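You operate a simulated robot arm through the tools that you are given. There is no shell and no other tool.

The job below is to be done with a simulated robot arm. You get a single attempt, and the scene is never put back.

TASK
Tare the dish and weigh the block with the blue top in it.
Fine: the dish is on the pan of the green-key balance; press print once with the doors shut and leave both there. Other keys and knobs, the mouse and the wooden box on the rollers stay as they are. Set down upright: what you pick out.

It is judged by the outcome, as a careful person would: the job done as asked, and still so three seconds after it is handed in. It fails if anything else is knocked over, pushed out of place, dropped, spilled or broken.

THE ROBOT
A 7-joint arm with a three-finger gripper, fixed in place. Base frame: the origin is on the floor under the middle of its stand, x ahead of it, y to its left, z up. Lengths are in m, angles in rad, forces in N, time in s.
It reaches about 1.342 m from its shoulder. Its first joint turns from -2.897 to 2.897 rad. Payload 2.69 kg.
The TCP is the grasp point between the finger pads, 0.03 m short of the fingertips. In the tool frame z runs along the fingers and y along their closing line. The gripper opens to 0.128 m; its body begins 0.117 m behind the TCP.
Orientation is that of the tool frame in the base frame, as [roll, pitch, yaw] about the fixed x, y, z axes, in that order (R = Rz(yaw) Ry(pitch) Rx(roll)). With the fingers straight down and closing along the base's y, the tool's x points along the base's -x, its y along +y and its z along -z.

THE INTERFACE
- The arm moves only by the tool send_rows. Its argument "deltas" is one flat list of numbers, 7 for each row, row after row: the shift along the base's x, y, z in units of 200 mm (1.0 is 200 mm), then the turn, a rotation vector about the base's x, y, z in units of 45 degrees (1.0 is 45 degrees), then the finger opening in m, from 0 to 0.128. In form: [dx, dy, dz, rx, ry, rz, jaw, dx, dy, dz, rx, ry, rz, jaw, ...]. A call has 1 to 20 rows; each row is the pose to reach, as a shift and turn from the pose commanded when the call began. A call with a number of a shift or a turn outside -1 to 1 is refused whole. A row lasts 0.2 s, in which the tool goes at most 0.05 m and 0.15 rad; a call with a longer step from one row to the next is refused whole, and so is a gripper value outside its range. Where a pose cannot be reached the arm comes as near as it can. A force on the tool above 90 N (or 10 N above the force at the start of the call, whichever is more), or a blocked arm, ends the call early, and 0.2 s more pass. Each finger travels about 0.127 m/s and halts on what it meets, pressing with about 36 N; the grip force reading is that of the motor and also rises with nothing between the fingers. The clock runs only during rows and for 0.2 s after the last one: add rows that repeat a pose to give the fingers time. It gives the time, the measured TCP pose, the force on the tool (base axes), the opening and the grip force at its end, in the units of the frame above (readings bear some noise), with the torque about the TCP (base axes, N m) and any sound that the robot's microphone picked up.
- Cameras (640 x 400 px; columns grow to the right, rows downward): "scene" is fixed at [0.0514, 0.5001, 1.468]; the picture's right is [0.54, -0.84, 0.00], its down [-0.73, -0.47, -0.49] and it looks along [0.42, 0.27, -0.87] (base axes); focal length 214 px, centre (320, 200). "wrist" rides on the gripper at [0.058, 0.054, -0.131] in the tool frame; the picture's right is [-0.68, 0.74, 0.00], its down [-0.62, -0.57, -0.55] and it looks along [-0.40, -0.37, 0.84] (tool axes); focal length 234 px, centre (320, 200). There is no depth. A picture from a camera that has moved, and an enlarged one, comes with that camera's place and axes in the base frame and with its lens.
- capture(camera): a new picture of that camera. The clock stands still meanwhile.
- lift_body(by): moves the trunk up (or, below 0, down) by that many m; the arm rides with it, the base frame stays. It gives what a move gives, with no picture.
- zoom(camera, box): a new picture of the part [left, top, right, bottom] of that camera's present view, enlarged. The clock stands still meanwhile.
- job_done(): hands the job in; it is judged then, once.

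Nothing tells you positions but the pictures and the camera data. Unless the task says otherwise, let go and move clear before handing in.

The tools are called after ">>>" as name(argument=value, ...) on one line, values as JSON. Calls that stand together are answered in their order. send_rows: Moves the arm, as the interface text tells. Its arguments: {"type":"object","properties":{"deltas":{"type":"array"}},"required":["deltas"]} The other tools are called the same way: lift_body (by) moves the trunk up or down; capture (camera) takes a picture; zoom (camera, box) takes an enlarged picture of a part of a camera's view; job_done () hands the job in.

At the start:

```text
t: 0.0
tcp_pos: [0.4155, 0.5609, 1.365]
ee_rot: [-3.141, -0.001, -3.141]
wrist_force: [-0.1, -0.1, -0.2]
ft_torque: [-0.01, 0.01, -0.01]
grip_width: 0.1282
grasp_force: 0.0
trunk travel left (down, up): [-0.175, 0.175]
```

scene: 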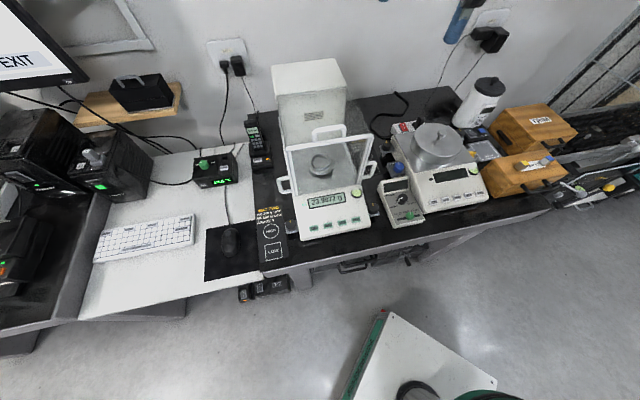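
wrist: 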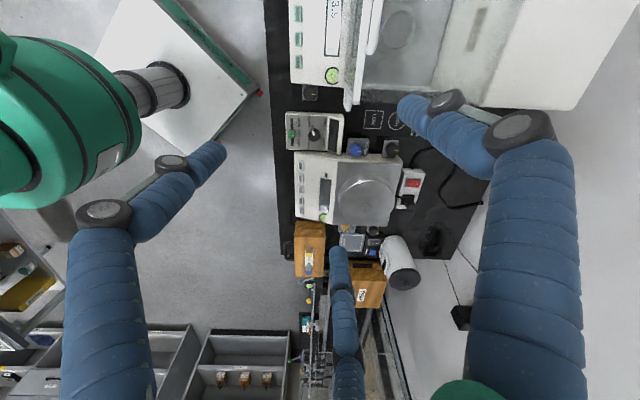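

I see a bench with two balances; the glass-fronted one in the middle has green keys and a dish apparently inside. I'll zoom in on several areas before moving anything.

>>> zoom(camera="scene", box=[240, 50, 400, 250])

>>> zoom(camera="scene", box=[360, 70, 520, 230])

>>> zoom(camera="scene", box=[470, 80, 640, 220])

>>> zoom(camera="scene", box=[80, 60, 280, 260])

>>> zoom(camera="wrist", box=[260, 0, 460, 130])

>>> zoom(camera="wrist", box=[270, 100, 430, 320])

```text
2.00 times, centred on (320, 150) of scene
camera zoom: at [0.0514, 0.5001, 1.468], right [0.54, -0.84, 0.0], down [-0.73, -0.47, -0.49], along [0.42, 0.27, -0.87], focal length 429 px, centre (320, 300)
```

zoom: 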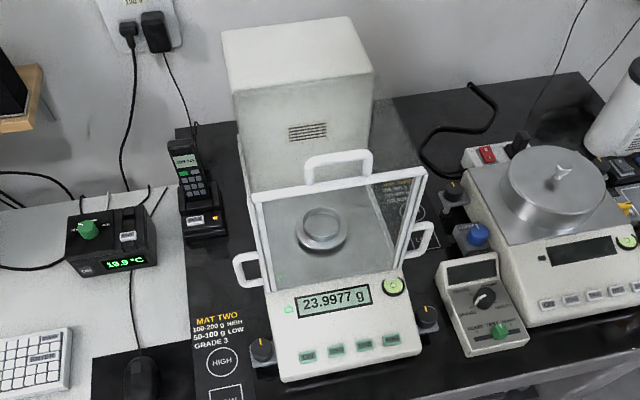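

```text
2.50 times, centred on (440, 150) of scene
camera zoom: at [0.0514, 0.5001, 1.468], right [0.54, -0.84, 0.0], down [-0.73, -0.47, -0.49], along [0.42, 0.27, -0.87], focal length 536 px, centre (20, 325)
```

zoom: 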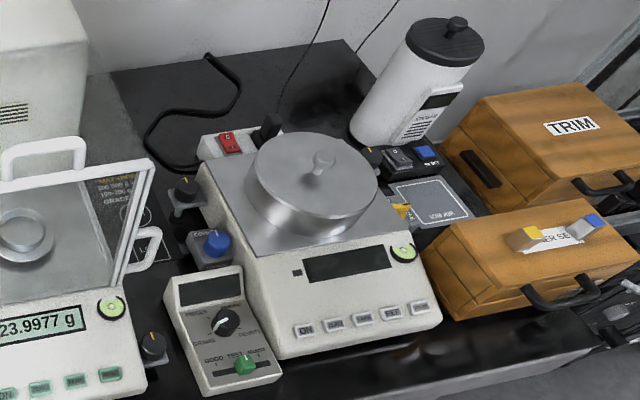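

```text
2.86 times, centred on (555, 150) of scene
camera zoom: at [0.0514, 0.5001, 1.468], right [0.54, -0.84, 0.0], down [-0.73, -0.47, -0.49], along [0.42, 0.27, -0.87], focal length 613 px, centre (-351, 343)
```

zoom: 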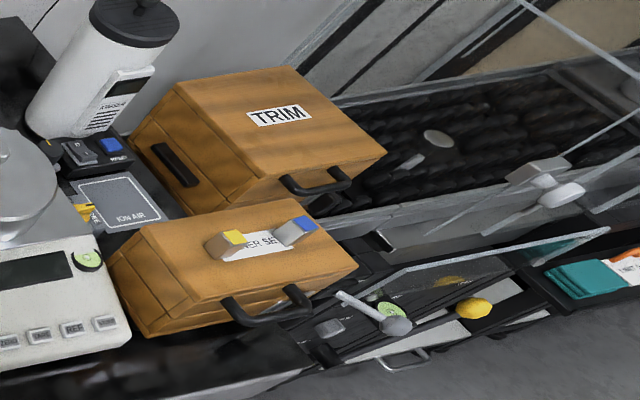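

```text
2.00 times, centred on (180, 160) of scene
camera zoom: at [0.0514, 0.5001, 1.468], right [0.54, -0.84, 0.0], down [-0.73, -0.47, -0.49], along [0.42, 0.27, -0.87], focal length 429 px, centre (600, 280)
```

zoom: 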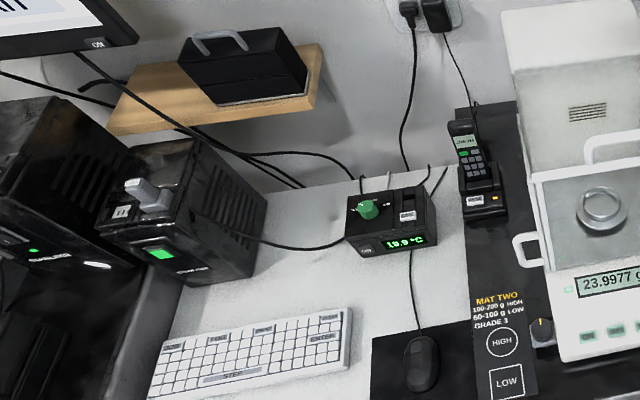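

```text
3.08 times, centred on (360, 65) of wrist
camera zoom: at [0.3583, 0.6145, 1.4956], right [0.68, 0.74, 0.0], down [0.62, -0.57, 0.55], along [0.4, -0.37, -0.84], focal length 720 px, centre (197, 615)
```

zoom: 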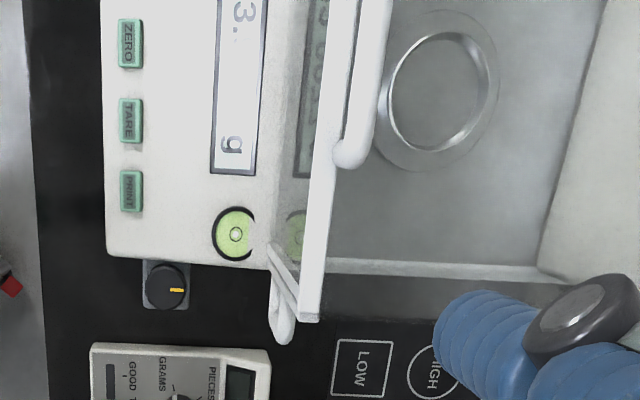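

```text
1.82 times, centred on (350, 210) of wrist
camera zoom: at [0.3583, 0.6145, 1.4956], right [0.68, 0.74, 0.0], down [0.62, -0.57, 0.55], along [0.4, -0.37, -0.84], focal length 426 px, centre (266, 182)
```

zoom: 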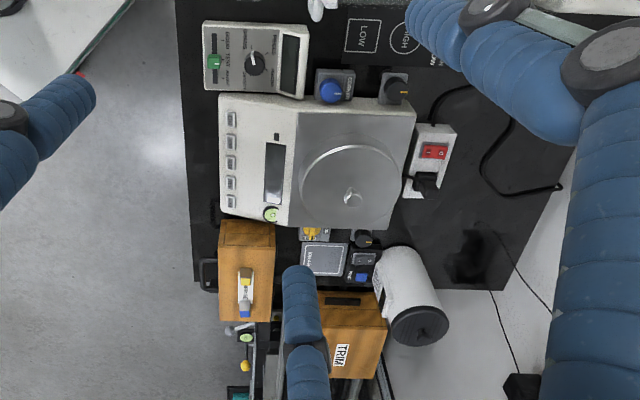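

The draft-shielded balance near (0.4, 0.7, 0.88) reads 23.9977 g with the dish inside. The yellow-top and blue-top blocks stand on a wooden box near (0.8, 0.14, 0.94). Next I move the wrist camera for closer looks, staying well above everything.

>>> send_rows(deltas=[-0.06, 0.16, -0.02, 0, 0, 0, 0.128, -0.12, 0.32, -0.04, 0, 0, 0, 0.128, -0.18, 0.48, -0.06, 0, 0, 0, 0.128, -0.24, 0.64, -0.08, 0, 0, 0, 0.128, -0.3, 0.8, -0.1, 0, 0, 0, 0.128])

```text
t: 1.2
tcp_pos: [0.3551, 0.7198, 1.343]
ee_rot: [-3.141, 0.0, -3.139]
wrist_force: [0.1, 0.0, -0.5]
ft_torque: [-0.04, 0.03, 0.02]
grip_width: 0.1282
grasp_force: 0.0
trunk travel left (down, up): [-0.175, 0.175]
```

The arm moved freely and should now look down on the glass balance. I'll take pictures from both cameras.

>>> capture(camera="wrist")

>>> capture(camera="scene")

>>> zoom(camera="wrist", box=[220, 60, 420, 185])

```text
taken
camera wrist: at [0.2974, 0.775, 1.4739], right [0.68, 0.74, 0.0], down [0.62, -0.56, 0.55], along [0.4, -0.37, -0.84], focal length 234 px, centre (320, 200)
```

wrist: 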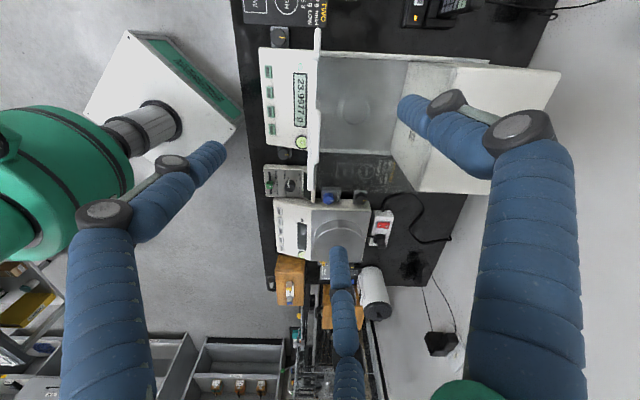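

```text
taken
```

scene: 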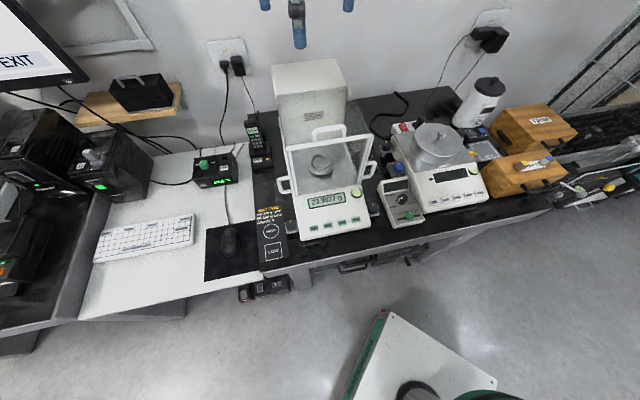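

```text
3.20 times, centred on (320, 122) of wrist
camera zoom: at [0.2974, 0.775, 1.4739], right [0.68, 0.74, 0.0], down [0.62, -0.56, 0.55], along [0.4, -0.37, -0.84], focal length 749 px, centre (320, 448)
```

zoom: 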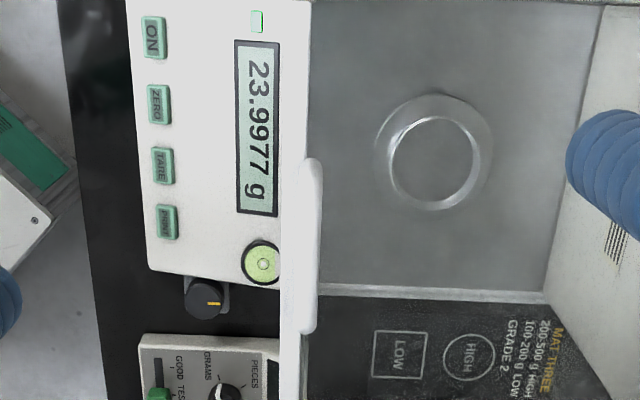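

The front frame of the draft shield has a top handle near (0.385, 0.688, 1.11) with side handles left and right. I still need to see how the doors work, so I turn the wrist to look at the balance from the front.

>>> send_rows(deltas=[-0.02, -0.1, 0, 0, 0, 0.17, 0.128, -0.04, -0.2, 0, 0, 0, 0.34, 0.128, -0.06, -0.3, 0, 0, 0, 0.51, 0.128, -0.08, -0.4, 0, 0, 0, 0.68, 0.128, -0.1, -0.5, 0, 0, 0, 0.85, 0.128, -0.12, -0.6, 0, 0, 0, 1.0, 0.128])

>>> send_rows(deltas=[0, 0, 0, 0, 0, 0.17, 0.128, 0, 0, 0, 0, 0, 0.34, 0.128, 0, 0, 0, 0, 0, 0.51, 0.128, 0, 0, 0, 0, 0, 0.68, 0.128, 0, 0, 0, 0, 0, 0.85, 0.128, 0, 0, 0, 0, 0, 1.0, 0.128])

>>> capture(camera="wrist")

>>> capture(camera="scene")

```text
t: 2.6
tcp_pos: [0.336, 0.597, 1.3295]
ee_rot: [-3.135, -0.024, -2.361]
wrist_force: [-0.3, -0.3, 0.1]
ft_torque: [0.01, -0.03, -0.01]
grip_width: 0.128
grasp_force: 0.1
trunk travel left (down, up): [-0.175, 0.175]
```

```text
t: 4.0
tcp_pos: [0.3337, 0.6001, 1.3342]
ee_rot: [3.133, -0.014, -1.572]
wrist_force: [0.2, 1.0, -0.3]
ft_torque: [-0.01, -0.01, 0.01]
grip_width: 0.128
grasp_force: 0.1
trunk travel left (down, up): [-0.175, 0.175]
```

```text
taken
camera wrist: at [0.2819, 0.5436, 1.466], right [-0.74, 0.68, 0.0], down [0.57, 0.62, 0.53], along [0.36, 0.39, -0.85], focal length 234 px, centre (320, 200)
```

wrist: 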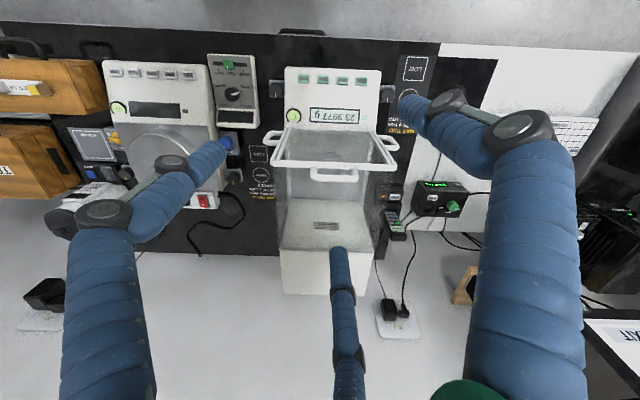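

```text
taken
```

scene: 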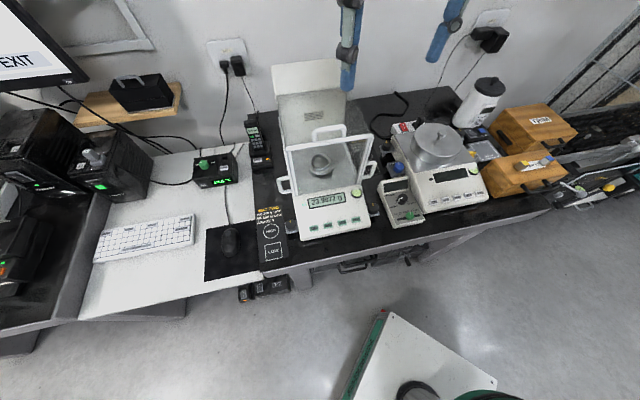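

The wrist camera now sees the balance from the front, upside down in the picture. I'll zoom in on the shield and its handles.

>>> zoom(camera="wrist", box=[250, 50, 420, 310])

>>> zoom(camera="wrist", box=[255, 110, 415, 210])

>>> zoom(camera="wrist", box=[0, 30, 260, 220])

```text
1.54 times, centred on (335, 180) of wrist
camera zoom: at [0.2819, 0.5436, 1.466], right [-0.74, 0.68, 0.0], down [0.57, 0.62, 0.53], along [0.36, 0.39, -0.85], focal length 360 px, centre (297, 231)
```

zoom: 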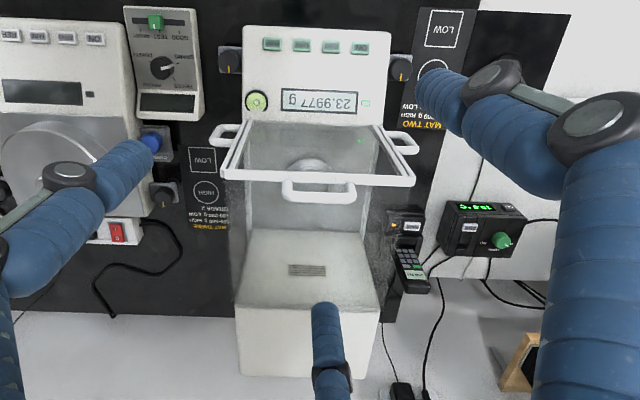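

```text
4.00 times, centred on (335, 160) of wrist
camera zoom: at [0.2819, 0.5436, 1.466], right [-0.74, 0.68, 0.0], down [0.57, 0.62, 0.53], along [0.36, 0.39, -0.85], focal length 937 px, centre (260, 360)
```

zoom: 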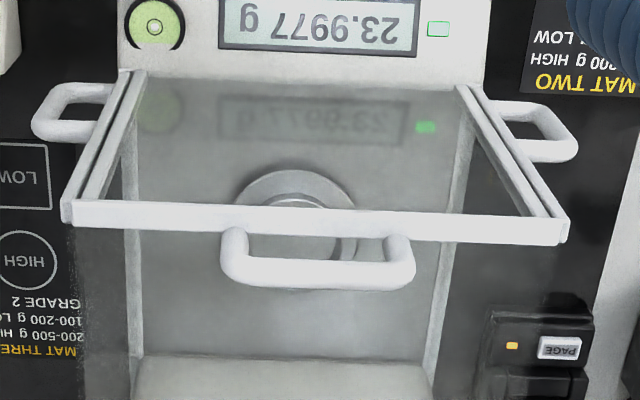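

```text
2.11 times, centred on (130, 125) of wrist
camera zoom: at [0.2819, 0.5436, 1.466], right [-0.74, 0.68, 0.0], down [0.57, 0.62, 0.53], along [0.36, 0.39, -0.85], focal length 493 px, centre (720, 358)
```

zoom: 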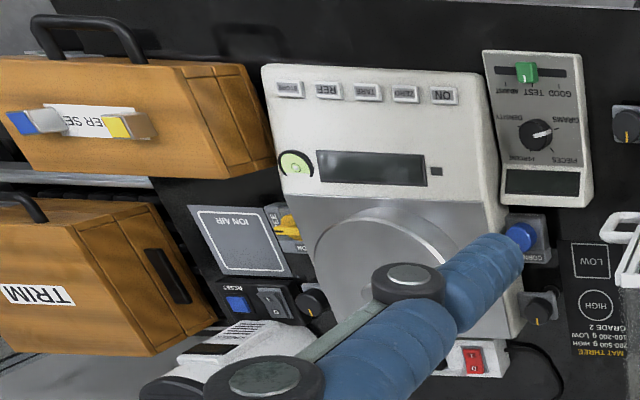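

The shield has a front pane, apparently side doors with outward handles, and a top door with a handle. I'll zoom in harder with the fixed camera so I can triangulate the handles and keys.

>>> zoom(camera="scene", box=[270, 110, 390, 185])

>>> zoom(camera="scene", box=[280, 175, 400, 250])

>>> zoom(camera="scene", box=[480, 140, 576, 200])

>>> zoom(camera="wrist", box=[0, 50, 96, 110])

```text
5.33 times, centred on (330, 148) of scene
camera zoom: at [0.0514, 0.5001, 1.468], right [0.54, -0.84, 0.0], down [-0.73, -0.47, -0.49], along [0.42, 0.27, -0.87], focal length 1144 px, centre (267, 480)
```

zoom: 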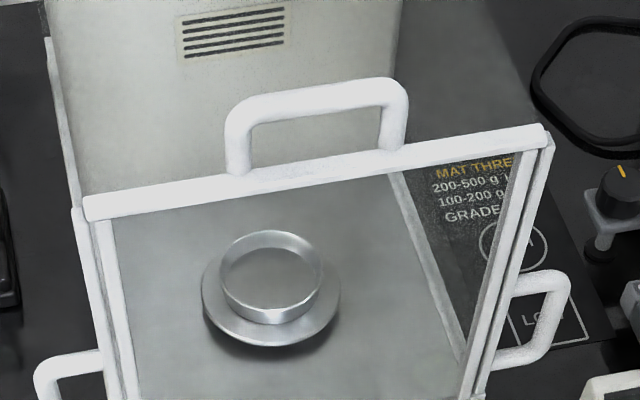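

```text
5.33 times, centred on (340, 212) of scene
camera zoom: at [0.0514, 0.5001, 1.468], right [0.54, -0.84, 0.0], down [-0.73, -0.47, -0.49], along [0.42, 0.27, -0.87], focal length 1144 px, centre (213, 133)
```

zoom: 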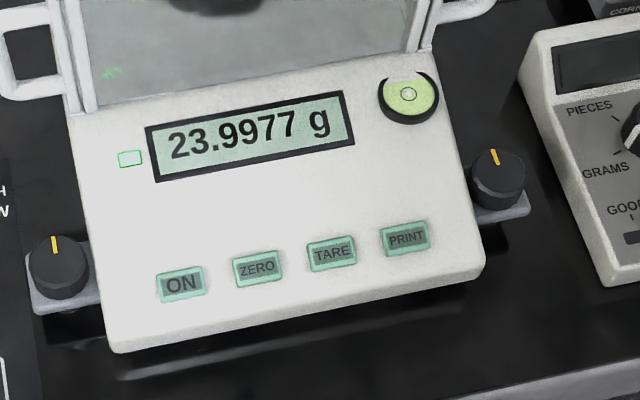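

```text
6.67 times, centred on (528, 170) of scene
camera zoom: at [0.0514, 0.5001, 1.468], right [0.54, -0.84, 0.0], down [-0.73, -0.47, -0.49], along [0.42, 0.27, -0.87], focal length 1430 px, centre (-1067, 400)
```

zoom: 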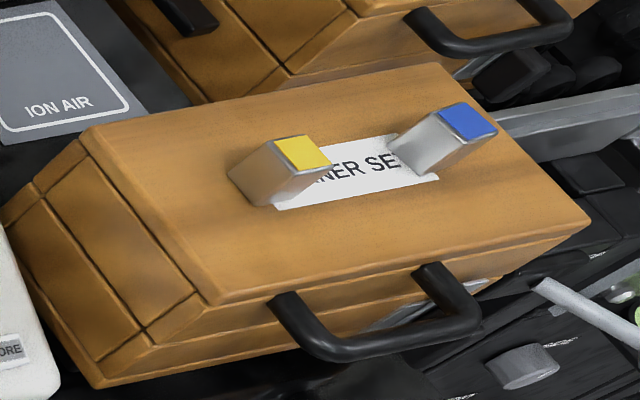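

```text
6.67 times, centred on (48, 80) of wrist
camera zoom: at [0.2819, 0.5436, 1.466], right [-0.74, 0.68, 0.0], down [0.57, 0.62, 0.53], along [0.36, 0.39, -0.85], focal length 1561 px, centre (2133, 1000)
```

zoom: 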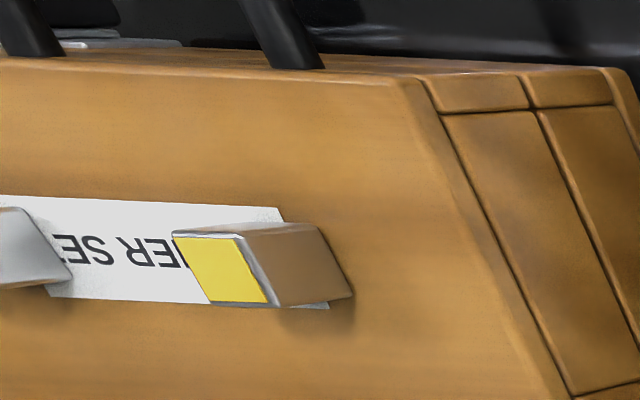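

The geometry is consistent. The balance is turned about -45°, with the dish centre near (0.447, 0.752), the keys in a row in front of it, and the top-door handle upright near (0.383, 0.686, 1.13). Now I move over to look closely at the blocks.

>>> send_rows(deltas=[0.12, -0.16, 0, 0, 0, 0, 0.128, 0.24, -0.33, 0, 0, 0, 0, 0.128, 0.36, -0.5, 0, 0, 0, 0, 0.128, 0.48, -0.66, 0, 0, 0, 0, 0.128, 0.6, -0.83, 0, 0, 0, 0, 0.128, 0.72, -1.0, 0, 0, 0, 0, 0.128])

>>> send_rows(deltas=[0.12, -0.16, 0, 0, 0, 0, 0.128, 0.24, -0.33, 0, 0, 0, 0, 0.128, 0.36, -0.5, 0, 0, 0, 0, 0.128, 0.48, -0.66, 0, 0, 0, 0, 0.128, 0.6, -0.83, 0, 0, 0, 0, 0.128, 0.72, -1.0, 0, 0, 0, 0, 0.128])

>>> capture(camera="wrist")

>>> capture(camera="scene")

```text
t: 5.4
tcp_pos: [0.4754, 0.3994, 1.3438]
ee_rot: [3.141, 0.0, -1.571]
wrist_force: [0.1, 1.5, -0.4]
ft_torque: [-0.05, 0.0, 0.01]
grip_width: 0.1281
grasp_force: 0.1
trunk travel left (down, up): [-0.175, 0.175]
```

```text
t: 6.8
tcp_pos: [0.6181, 0.1994, 1.3447]
ee_rot: [-3.141, -0.001, -1.569]
wrist_force: [0.1, 0.2, 0.0]
ft_torque: [0.03, -0.03, -0.02]
grip_width: 0.1281
grasp_force: 0.1
trunk travel left (down, up): [-0.175, 0.175]
```

```text
taken
camera wrist: at [0.5668, 0.1413, 1.4755], right [-0.74, 0.68, 0.0], down [0.56, 0.62, 0.55], along [0.37, 0.4, -0.84], focal length 234 px, centre (320, 200)
```

wrist: 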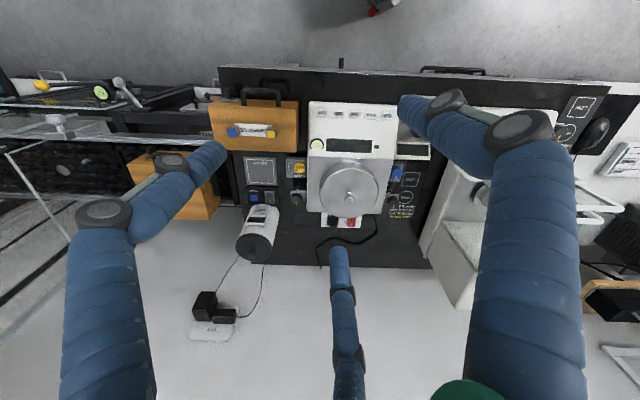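

```text
taken
```

scene: 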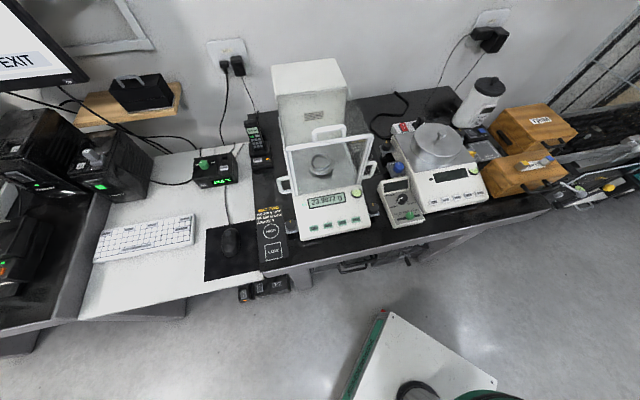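

The blocks are at the left of this view on the near wooden box. I'll move closer over them while staying well above.

>>> send_rows(deltas=[0.1, -0.14, -0.1, 0, 0, 0, 0.128, 0.2, -0.28, -0.22, 0, 0, 0, 0.128, 0.3, -0.42, -0.34, 0, 0, 0, 0.128, 0.4, -0.56, -0.46, 0, 0, 0, 0.128, 0.5, -0.7, -0.58, 0, 0, 0, 0.128, 0.57, -0.82, -0.7, 0, 0, 0, 0.128])

>>> capture(camera="wrist")

>>> zoom(camera="wrist", box=[220, 60, 420, 185])

>>> capture(camera="scene")

```text
t: 8.2
tcp_pos: [0.733, 0.0357, 1.206]
ee_rot: [-3.141, 0.0, -1.568]
wrist_force: [-0.5, -0.2, -0.2]
ft_torque: [0.05, 0.0, -0.02]
grip_width: 0.1281
grasp_force: 0.1
trunk travel left (down, up): [-0.175, 0.175]
```

```text
taken
camera wrist: at [0.6822, -0.0225, 1.3368], right [-0.74, 0.68, 0.0], down [0.56, 0.62, 0.55], along [0.37, 0.4, -0.84], focal length 234 px, centre (320, 200)
```

wrist: 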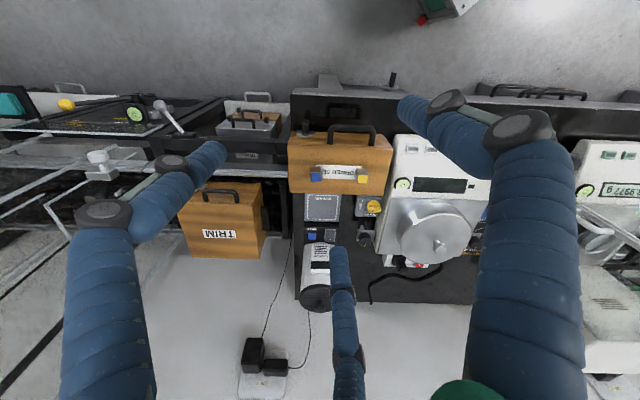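

```text
3.20 times, centred on (320, 122) of wrist
camera zoom: at [0.6822, -0.0225, 1.3368], right [-0.74, 0.68, 0.0], down [0.56, 0.62, 0.55], along [0.37, 0.4, -0.84], focal length 749 px, centre (320, 448)
```

zoom: 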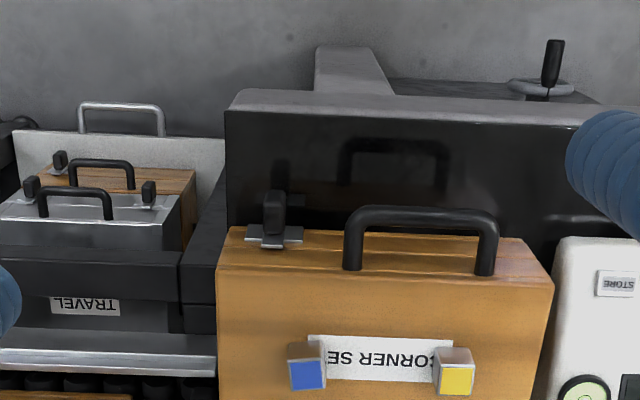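

```text
taken
```

scene: 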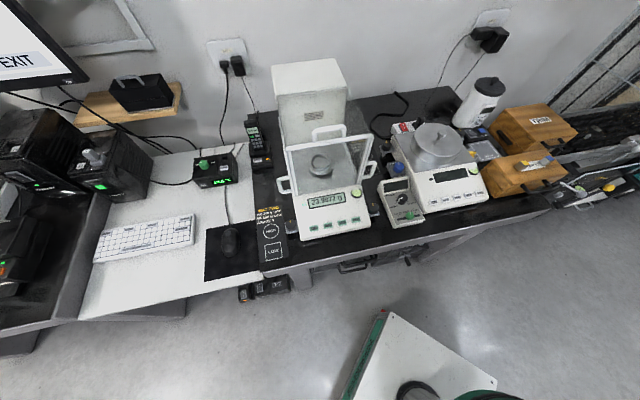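

The label reads "CORNER SET"; the blue-top block is near (0.83, 0.127, 0.933) at its top and the yellow one is 9 cm to its left. I'll zoom in more on the blocks and the box support.

>>> zoom(camera="wrist", box=[290, 150, 386, 210])

>>> zoom(camera="scene", box=[510, 150, 566, 185])

>>> zoom(camera="wrist", box=[160, 120, 320, 270])

```text
6.67 times, centred on (338, 180) of wrist
camera zoom: at [0.6822, -0.0225, 1.3368], right [-0.74, 0.68, 0.0], down [0.56, 0.62, 0.55], along [0.37, 0.4, -0.84], focal length 1561 px, centre (200, 333)
```

zoom: 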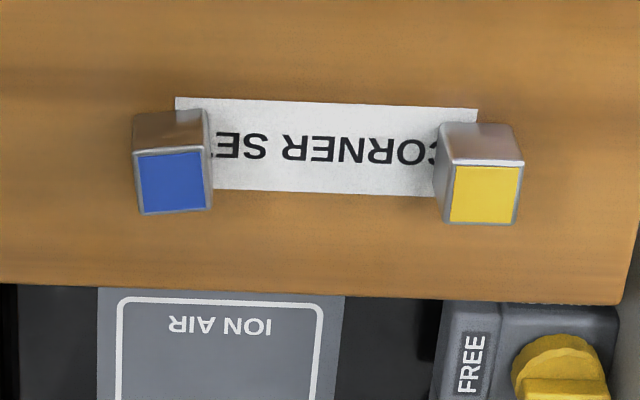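

```text
11.43 times, centred on (538, 168) of scene
camera zoom: at [0.0514, 0.5001, 1.468], right [0.54, -0.84, 0.0], down [-0.73, -0.47, -0.49], along [0.42, 0.27, -0.87], focal length 2451 px, centre (-2171, 571)
```

zoom: 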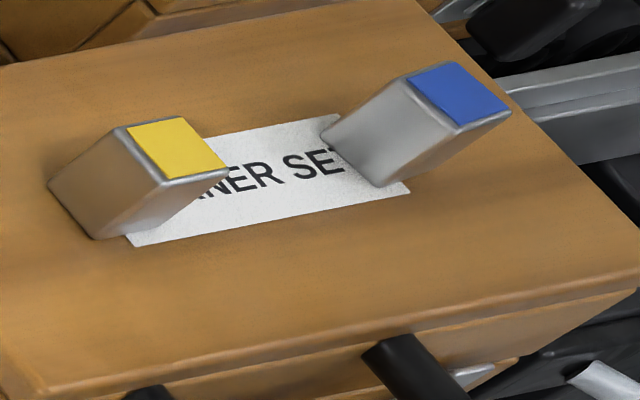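

```text
2.67 times, centred on (240, 195) of wrist
camera zoom: at [0.6822, -0.0225, 1.3368], right [-0.74, 0.68, 0.0], down [0.56, 0.62, 0.55], along [0.37, 0.4, -0.84], focal length 624 px, centre (533, 213)
```

zoom: 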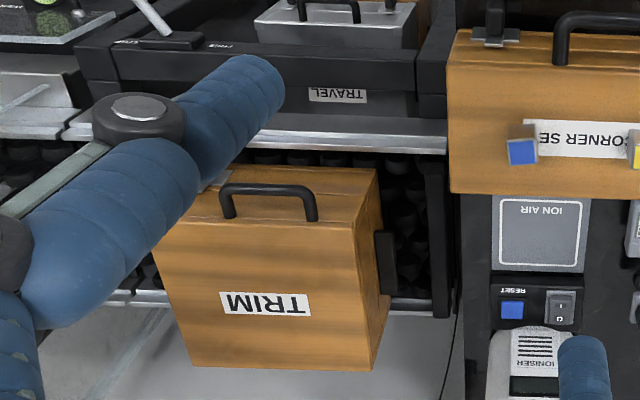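

The TRIM box is the one on the rollers, and the CORNER SET box sits on the bench. The blue block is about 23 mm square and 27 mm tall. I'll close the fingers to about block width here in free air to learn their shape.

>>> send_rows(deltas=[0, 0, 0, 0, 0, 0, 0.024, 0, 0, 0, 0, 0, 0, 0.024, 0, 0, 0, 0, 0, 0, 0.024, 0, 0, 0, 0, 0, 0, 0.024])

>>> capture(camera="wrist")

>>> zoom(camera="wrist", box=[240, 120, 400, 220])

```text
t: 9.2
tcp_pos: [0.7342, 0.0361, 1.2051]
ee_rot: [-3.141, 0.0, -1.571]
wrist_force: [0.6, 0.6, 0.2]
ft_torque: [-0.05, -0.05, -0.01]
grip_width: 0.024
grasp_force: 0.0
trunk travel left (down, up): [-0.175, 0.175]
```

```text
taken
camera wrist: at [0.6819, -0.0221, 1.3369], right [-0.74, 0.68, 0.0], down [0.57, 0.62, 0.55], along [0.37, 0.4, -0.84], focal length 234 px, centre (320, 200)
```

wrist: 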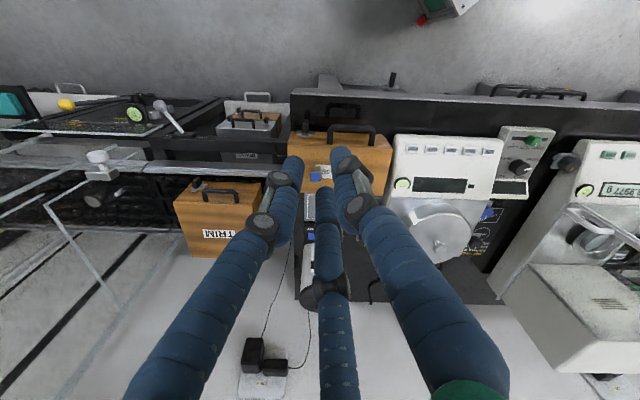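

```text
4.00 times, centred on (320, 170) of wrist
camera zoom: at [0.6819, -0.0221, 1.3369], right [-0.74, 0.68, 0.0], down [0.57, 0.62, 0.55], along [0.37, 0.4, -0.84], focal length 937 px, centre (320, 320)
```

zoom: 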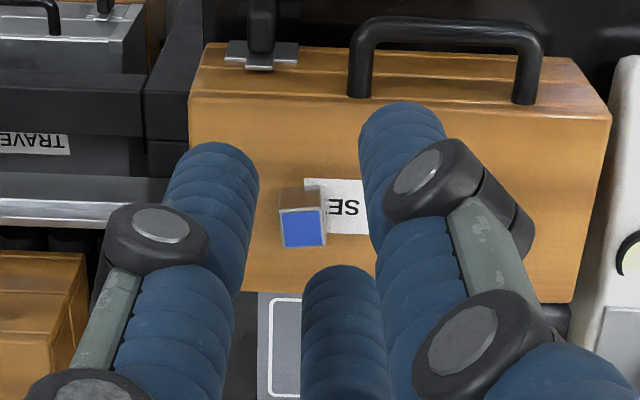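

The fingers are about 18 mm thick with rounded tips and close radially, giving a narrow cluster that should fit inside the chamber. I'll tare first: go up, turn the wrist 45° so the tool lines up with the balance, and head over to the key row.

>>> send_rows(deltas=[-0.14, 0.14, 0.1, 0, 0, 0.14, 0.02, -0.28, 0.28, 0.2, 0, 0, 0.28, 0.0, -0.42, 0.42, 0.3, 0, 0, 0.42, 0.0, -0.57, 0.57, 0.4, 0, 0, 0.57, 0.0, -0.71, 0.71, 0.5, 0, 0, 0.71, 0.0, -0.86, 0.86, 0.5, 0, 0, 0.86, 0.0, -1.0, 1.0, 0.5, 0, 0, 1.0, 0.0])

>>> send_rows(deltas=[-0.14, 0.14, 0, 0, 0, 0, 0.0, -0.28, 0.28, 0, 0, 0, 0, 0.0, -0.42, 0.42, 0, 0, 0, 0, 0.0, -0.57, 0.57, 0, 0, 0, 0, 0.0, -0.71, 0.71, 0, 0, 0, 0, 0.0, -0.86, 0.86, 0, 0, 0, 0, 0.0, -1.0, 1.0, 0, 0, 0, 0, 0.0])

>>> capture(camera="wrist")

>>> capture(camera="scene")

```text
t: 10.8
tcp_pos: [0.5345, 0.2361, 1.3039]
ee_rot: [3.14, 0.001, -0.783]
wrist_force: [0.2, 0.7, 0.5]
ft_torque: [0.04, 0.03, -0.01]
grip_width: 0.0021
grasp_force: 31.3
trunk travel left (down, up): [-0.175, 0.175]
```

```text
t: 12.4
tcp_pos: [0.3342, 0.4354, 1.3054]
ee_rot: [-3.141, 0.001, -0.784]
wrist_force: [-0.3, -0.5, -0.4]
ft_torque: [-0.01, 0.04, -0.02]
grip_width: 0.002
grasp_force: 31.6
trunk travel left (down, up): [-0.175, 0.175]
```

```text
taken
camera wrist: at [0.3383, 0.358, 1.4356], right [-1.0, -0.04, 0.0], down [-0.04, 0.84, 0.55], along [-0.02, 0.55, -0.84], focal length 234 px, centre (320, 200)
```

wrist: 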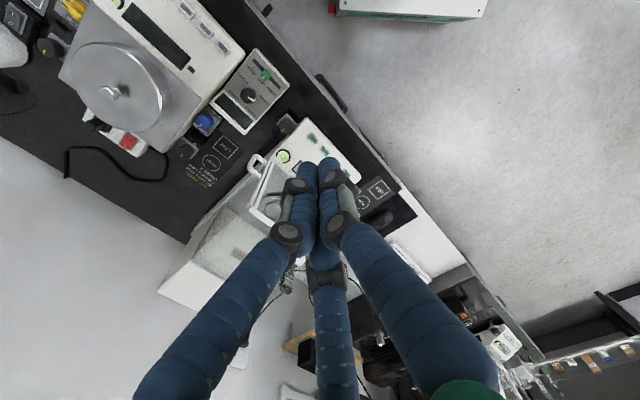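

```text
taken
```

scene: 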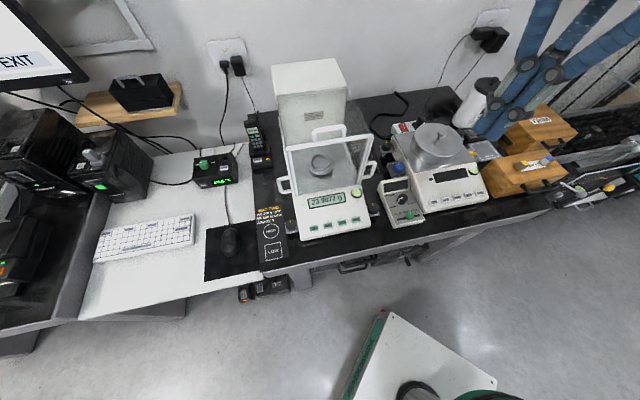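

The closed gripper is now in front of the balance at a safe height and the arm tracks well. I'll zoom in on the keys from here for better height estimates.

>>> zoom(camera="wrist", box=[240, 110, 368, 190])

>>> zoom(camera="scene", box=[430, 0, 630, 125])

```text
5.00 times, centred on (304, 150) of wrist
camera zoom: at [0.3383, 0.358, 1.4356], right [-1.0, -0.04, 0.0], down [-0.04, 0.84, 0.55], along [-0.02, 0.55, -0.84], focal length 1171 px, centre (400, 450)
```

zoom: 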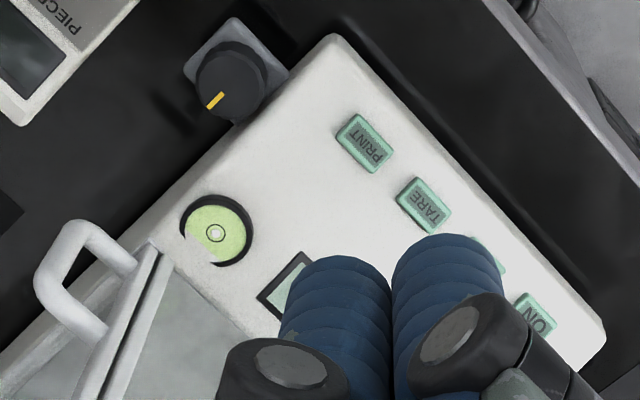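

```text
3.20 times, centred on (530, 62) of scene
camera zoom: at [0.0514, 0.5001, 1.468], right [0.54, -0.84, 0.0], down [-0.73, -0.47, -0.49], along [0.42, 0.27, -0.87], focal length 686 px, centre (-352, 640)
```

zoom: 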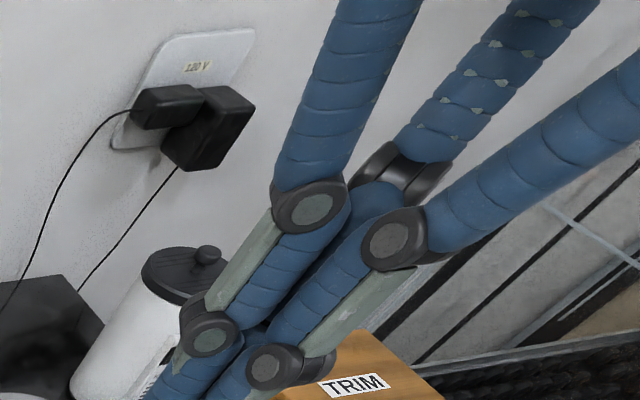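

TARE is at about (0.318, 0.587, 0.847) and PRINT at about (0.349, 0.5555). With the gripper closed and tilted 20° toward the balance, one fingertip leads. I'll move above TARE and stay about 20 cm high.

>>> send_rows(deltas=[-0.01, 0.12, -0.14, 0.05, -0.05, 0, 0.0, -0.02, 0.25, -0.3, 0.1, -0.1, 0, 0.0, -0.035, 0.38, -0.48, 0.16, -0.16, 0, 0.0, -0.05, 0.51, -0.66, 0.21, -0.21, 0, 0.0, -0.06, 0.64, -0.83, 0.26, -0.26, 0, 0.0, -0.07, 0.765, -1.0, 0.314, -0.314, 0, 0.0])

>>> capture(camera="wrist")

>>> capture(camera="scene")

>>> zoom(camera="wrist", box=[240, 90, 400, 190])

```text
t: 13.8
tcp_pos: [0.3197, 0.5889, 1.1053]
ee_rot: [-2.792, 0.002, -0.785]
wrist_force: [1.1, -0.2, -1.1]
ft_torque: [-0.02, 0.01, 0.0]
grip_width: 0.0022
grasp_force: 30.9
trunk travel left (down, up): [-0.175, 0.175]
```

```text
taken
camera wrist: at [0.2943, 0.481, 1.2094], right [-0.97, -0.01, -0.25], down [-0.19, 0.68, 0.71], along [0.16, 0.73, -0.66], focal length 234 px, centre (320, 200)
```

wrist: 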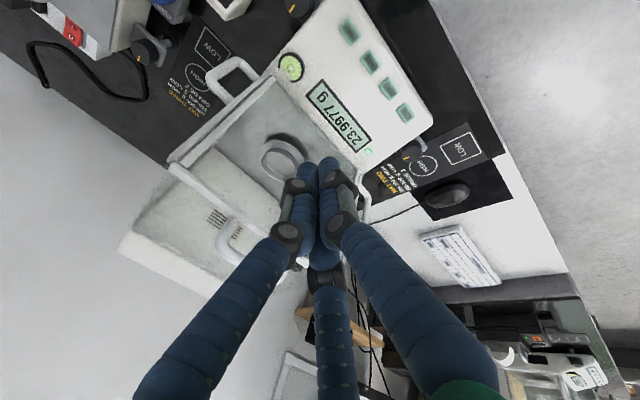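

```text
taken
```

scene: 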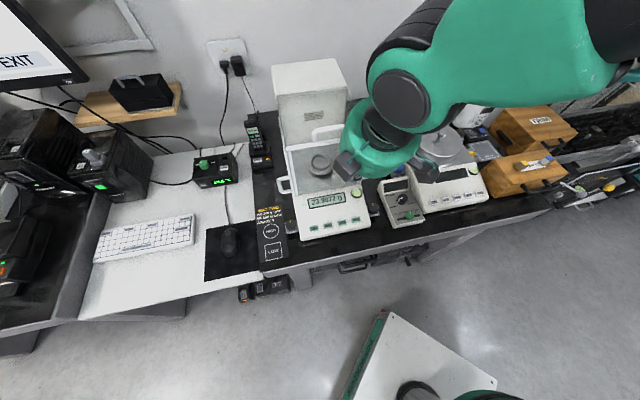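

```text
4.00 times, centred on (320, 140) of wrist
camera zoom: at [0.2943, 0.481, 1.2094], right [-0.97, -0.01, -0.25], down [-0.19, 0.68, 0.71], along [0.16, 0.73, -0.66], focal length 937 px, centre (320, 440)
```

zoom: 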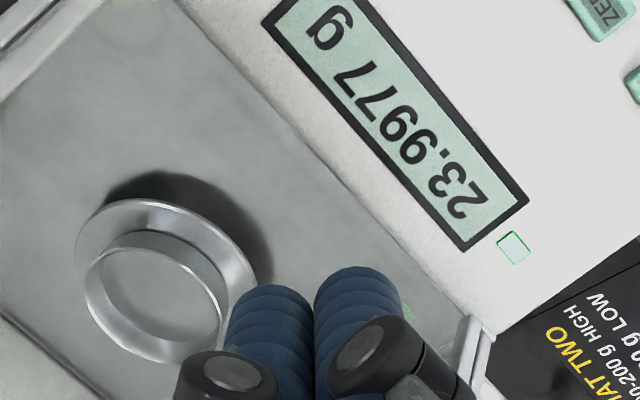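

The gripper has arrived above the key row. The scene picture shows it over the balance, so I'll zoom in to see exactly where the fingertips are.

>>> zoom(camera="scene", box=[280, 100, 460, 250])

>>> zoom(camera="wrist", box=[280, 0, 440, 170])

```text
2.67 times, centred on (370, 175) of scene
camera zoom: at [0.0514, 0.5001, 1.468], right [0.54, -0.84, 0.0], down [-0.73, -0.47, -0.49], along [0.42, 0.27, -0.87], focal length 572 px, centre (187, 267)
```

zoom: 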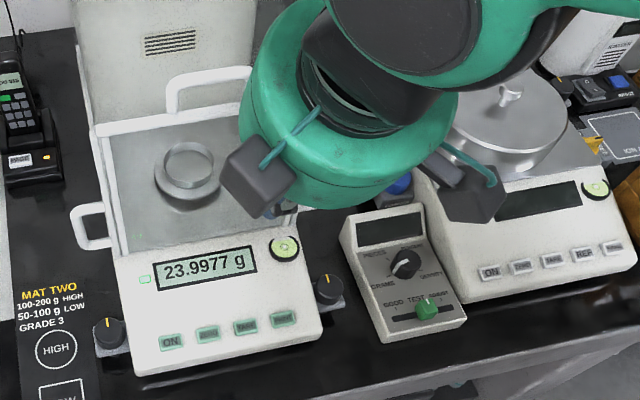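

```text
2.35 times, centred on (360, 85) of wrist
camera zoom: at [0.2943, 0.481, 1.2094], right [-0.97, -0.01, -0.25], down [-0.19, 0.68, 0.71], along [0.16, 0.73, -0.66], focal length 551 px, centre (226, 471)
```

zoom: 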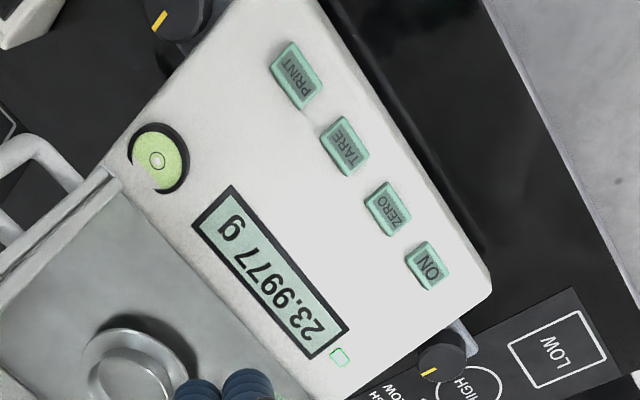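

The thumb-side fingertip will land on TARE if I come straight down. The panel is flat at z of about 0.84. I descend to about 25 mm above the key, then continue in small steps.

>>> send_rows(deltas=[0, 0, -0.18, 0, 0, 0, 0.0, -0.005, 0, -0.36, 0, 0, 0, 0.0, -0.005, 0, -0.54, 0, 0, 0, 0.0, -0.005, 0, -0.72, 0, 0, 0, 0.0, -0.005, 0, -0.88, 0, 0, 0, 0.0, -0.005, 0, -1.0, 0, 0, 0, 0.0])

>>> capture(camera="wrist")

>>> zoom(camera="wrist", box=[256, 100, 384, 180])

>>> capture(camera="scene")

```text
t: 15.2
tcp_pos: [0.3183, 0.5896, 0.9043]
ee_rot: [-2.793, 0.0, -0.786]
wrist_force: [-0.5, 0.1, 0.8]
ft_torque: [-0.03, 0.02, -0.01]
grip_width: 0.0021
grasp_force: 31.8
trunk travel left (down, up): [-0.175, 0.175]
```

```text
taken
camera wrist: at [0.2934, 0.4814, 1.0092], right [-0.97, -0.01, -0.25], down [-0.19, 0.68, 0.71], along [0.16, 0.73, -0.66], focal length 234 px, centre (320, 200)
```

wrist: 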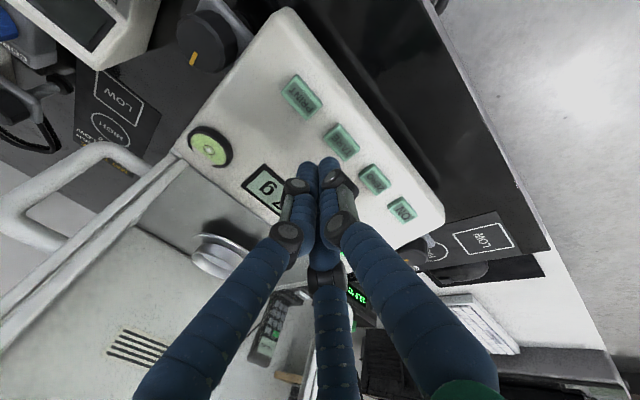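

```text
5.00 times, centred on (320, 140) of wrist
camera zoom: at [0.2934, 0.4814, 1.0092], right [-0.97, -0.01, -0.25], down [-0.19, 0.68, 0.71], along [0.16, 0.73, -0.66], focal length 1171 px, centre (320, 500)
```

zoom: 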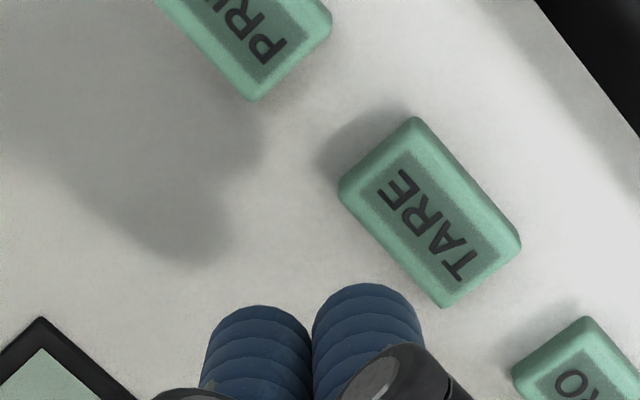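

```text
taken
```

scene: 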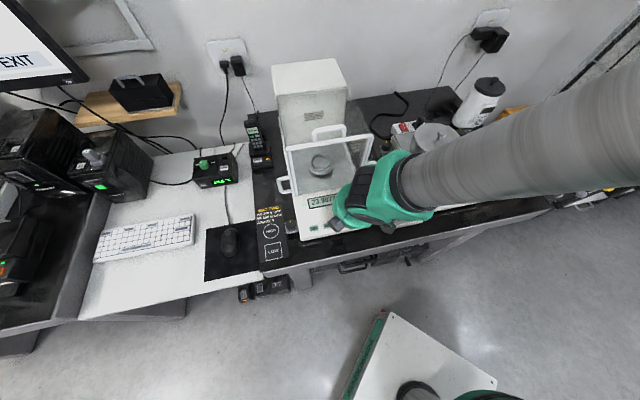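

The tip is aligned with TARE within about 2 mm and hovers about 29 mm above it. I'll go down 20 mm, then probe in small steps while watching the force and listening for a beep.

>>> send_rows(deltas=[0, 0, -0.04, 0, 0, 0, 0.0, 0, 0, -0.075, 0, 0, 0, 0.0, 0, 0, -0.1, 0, 0, 0, 0.0])

>>> zoom(camera="wrist", box=[256, 100, 384, 180])

```text
t: 16.0
tcp_pos: [0.3187, 0.5893, 0.8843]
ee_rot: [-2.793, -0.001, -0.784]
wrist_force: [0.0, 0.1, -0.2]
ft_torque: [0.0, 0.02, -0.01]
grip_width: 0.0021
grasp_force: 30.5
trunk travel left (down, up): [-0.175, 0.175]
```

```text
5.00 times, centred on (320, 140) of wrist
camera zoom: at [0.2939, 0.4812, 0.9891], right [-0.97, -0.01, -0.25], down [-0.19, 0.68, 0.71], along [0.16, 0.73, -0.66], focal length 1171 px, centre (320, 500)
```

zoom: 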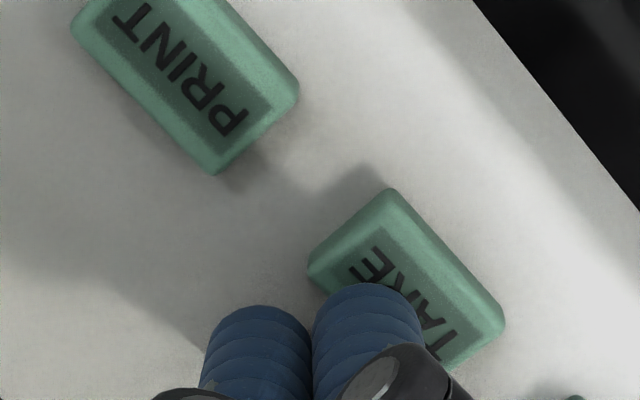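

The tip lines up over TARE. I'll probe down 6 mm in 2 mm steps.

>>> send_rows(deltas=[0, 0, -0.01, 0, 0, 0, 0.0, 0, 0, -0.02, 0, 0, 0, 0.0, 0, 0, -0.03, 0, 0, 0, 0.0])

```text
t: 16.8
tcp_pos: [0.3189, 0.59, 0.8799]
ee_rot: [-2.79, -0.001, -0.785]
wrist_force: [0.6, 0.0, 7.3]
ft_torque: [-0.02, 0.04, 0.0]
grip_width: 0.0022
grasp_force: 31.5
trunk travel left (down, up): [-0.175, 0.175]
heard: click
```

There was a click and 7 N of force, so the key has been pressed. I'll check the display before moving on.

>>> capture(camera="scene")

>>> zoom(camera="scene", box=[290, 180, 380, 240])

>>> zoom(camera="wrist", box=[256, 100, 384, 180])

```text
taken
```

scene: 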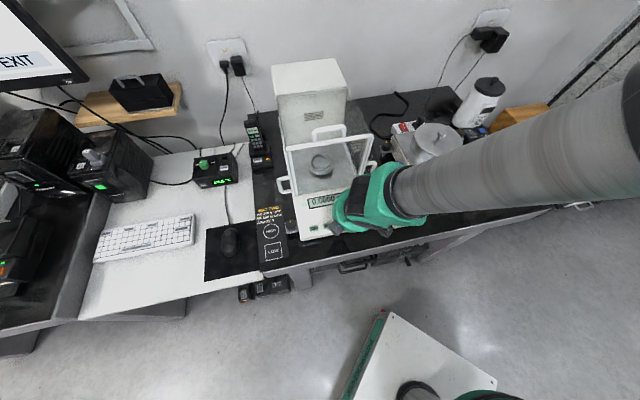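

```text
6.67 times, centred on (335, 210) of scene
camera zoom: at [0.0514, 0.5001, 1.468], right [0.54, -0.84, 0.0], down [-0.73, -0.47, -0.49], along [0.42, 0.27, -0.87], focal length 1430 px, centre (220, 133)
```

zoom: 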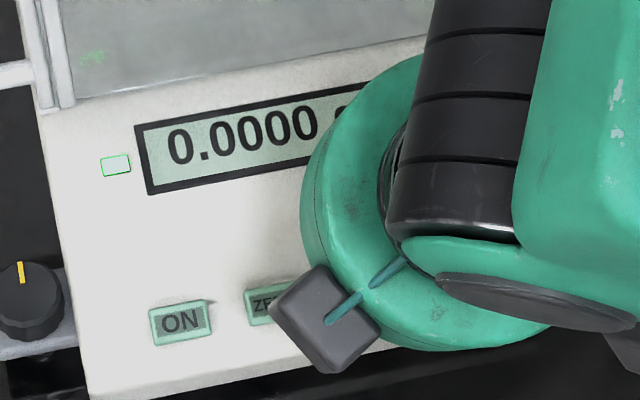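

```text
5.00 times, centred on (320, 140) of wrist
camera zoom: at [0.2944, 0.4817, 0.9842], right [-0.97, -0.01, -0.25], down [-0.19, 0.68, 0.71], along [0.16, 0.74, -0.66], focal length 1171 px, centre (320, 500)
```

zoom: 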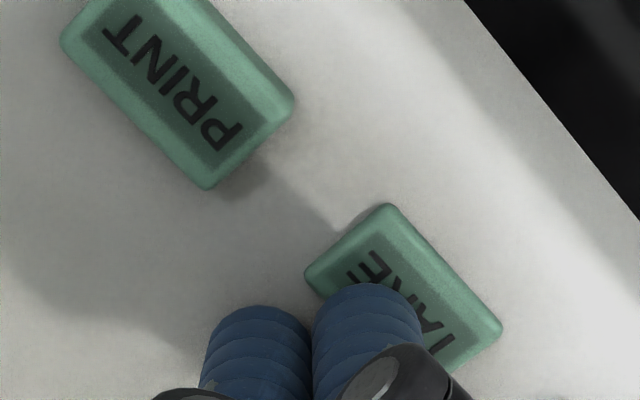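

The display reads 0.0000, so the tare is done. I lift straight off the key and then re-level the tool in front of the top-door handle for a close look.

>>> send_rows(deltas=[0, 0, 0.03, 0, 0, 0, 0.0, 0, 0, 0.1, 0, 0, 0, 0.0, 0, 0, 0.3, 0, 0, 0, 0.0, 0, 0, 0.5, 0, 0, 0, 0.0, 0, 0, 0.75, 0, 0, 0, 0.0, 0, 0, 1.0, 0, 0, 0, 0.0])

>>> send_rows(deltas=[0, 0, 0.2, -0.05, 0.05, 0, 0.0, 0, 0, 0.4, -0.1, 0.1, 0, 0.0, 0.02, 0.05, 0.6, -0.18, 0.18, 0, 0.0, 0.04, 0.12, 0.8, -0.25, 0.25, 0, 0.0, 0.0525, 0.215, 0.95, -0.314, 0.314, 0, 0.0])

>>> capture(camera="wrist")

>>> capture(camera="scene")

```text
t: 18.2
tcp_pos: [0.32, 0.5889, 1.0791]
ee_rot: [-2.796, -0.001, -0.783]
wrist_force: [-0.2, 0.9, -0.9]
ft_torque: [-0.04, -0.02, 0.02]
grip_width: 0.0021
grasp_force: 31.5
trunk travel left (down, up): [-0.175, 0.175]
```

```text
t: 19.4
tcp_pos: [0.3279, 0.632, 1.2696]
ee_rot: [3.139, 0.001, -0.785]
wrist_force: [0.0, -1.2, -0.3]
ft_torque: [0.05, 0.01, 0.0]
grip_width: 0.0023
grasp_force: 31.6
trunk travel left (down, up): [-0.175, 0.175]
```

```text
taken
camera wrist: at [0.3334, 0.5525, 1.4006], right [-1.0, -0.04, 0.0], down [-0.04, 0.84, 0.55], along [-0.02, 0.55, -0.84], focal length 234 px, centre (320, 200)
```

wrist: 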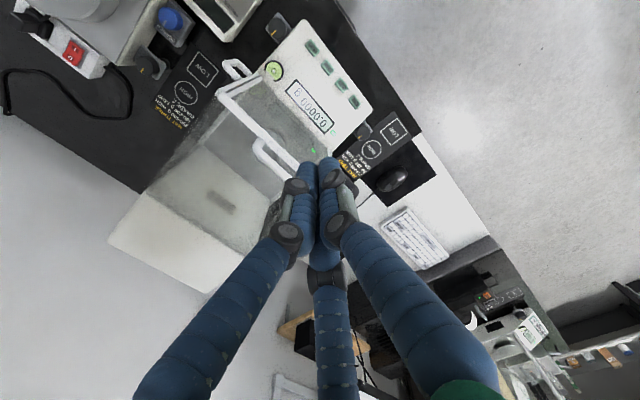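

```text
taken
```

scene: 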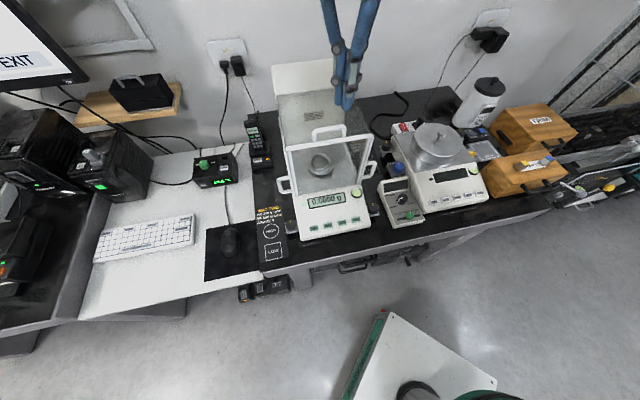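

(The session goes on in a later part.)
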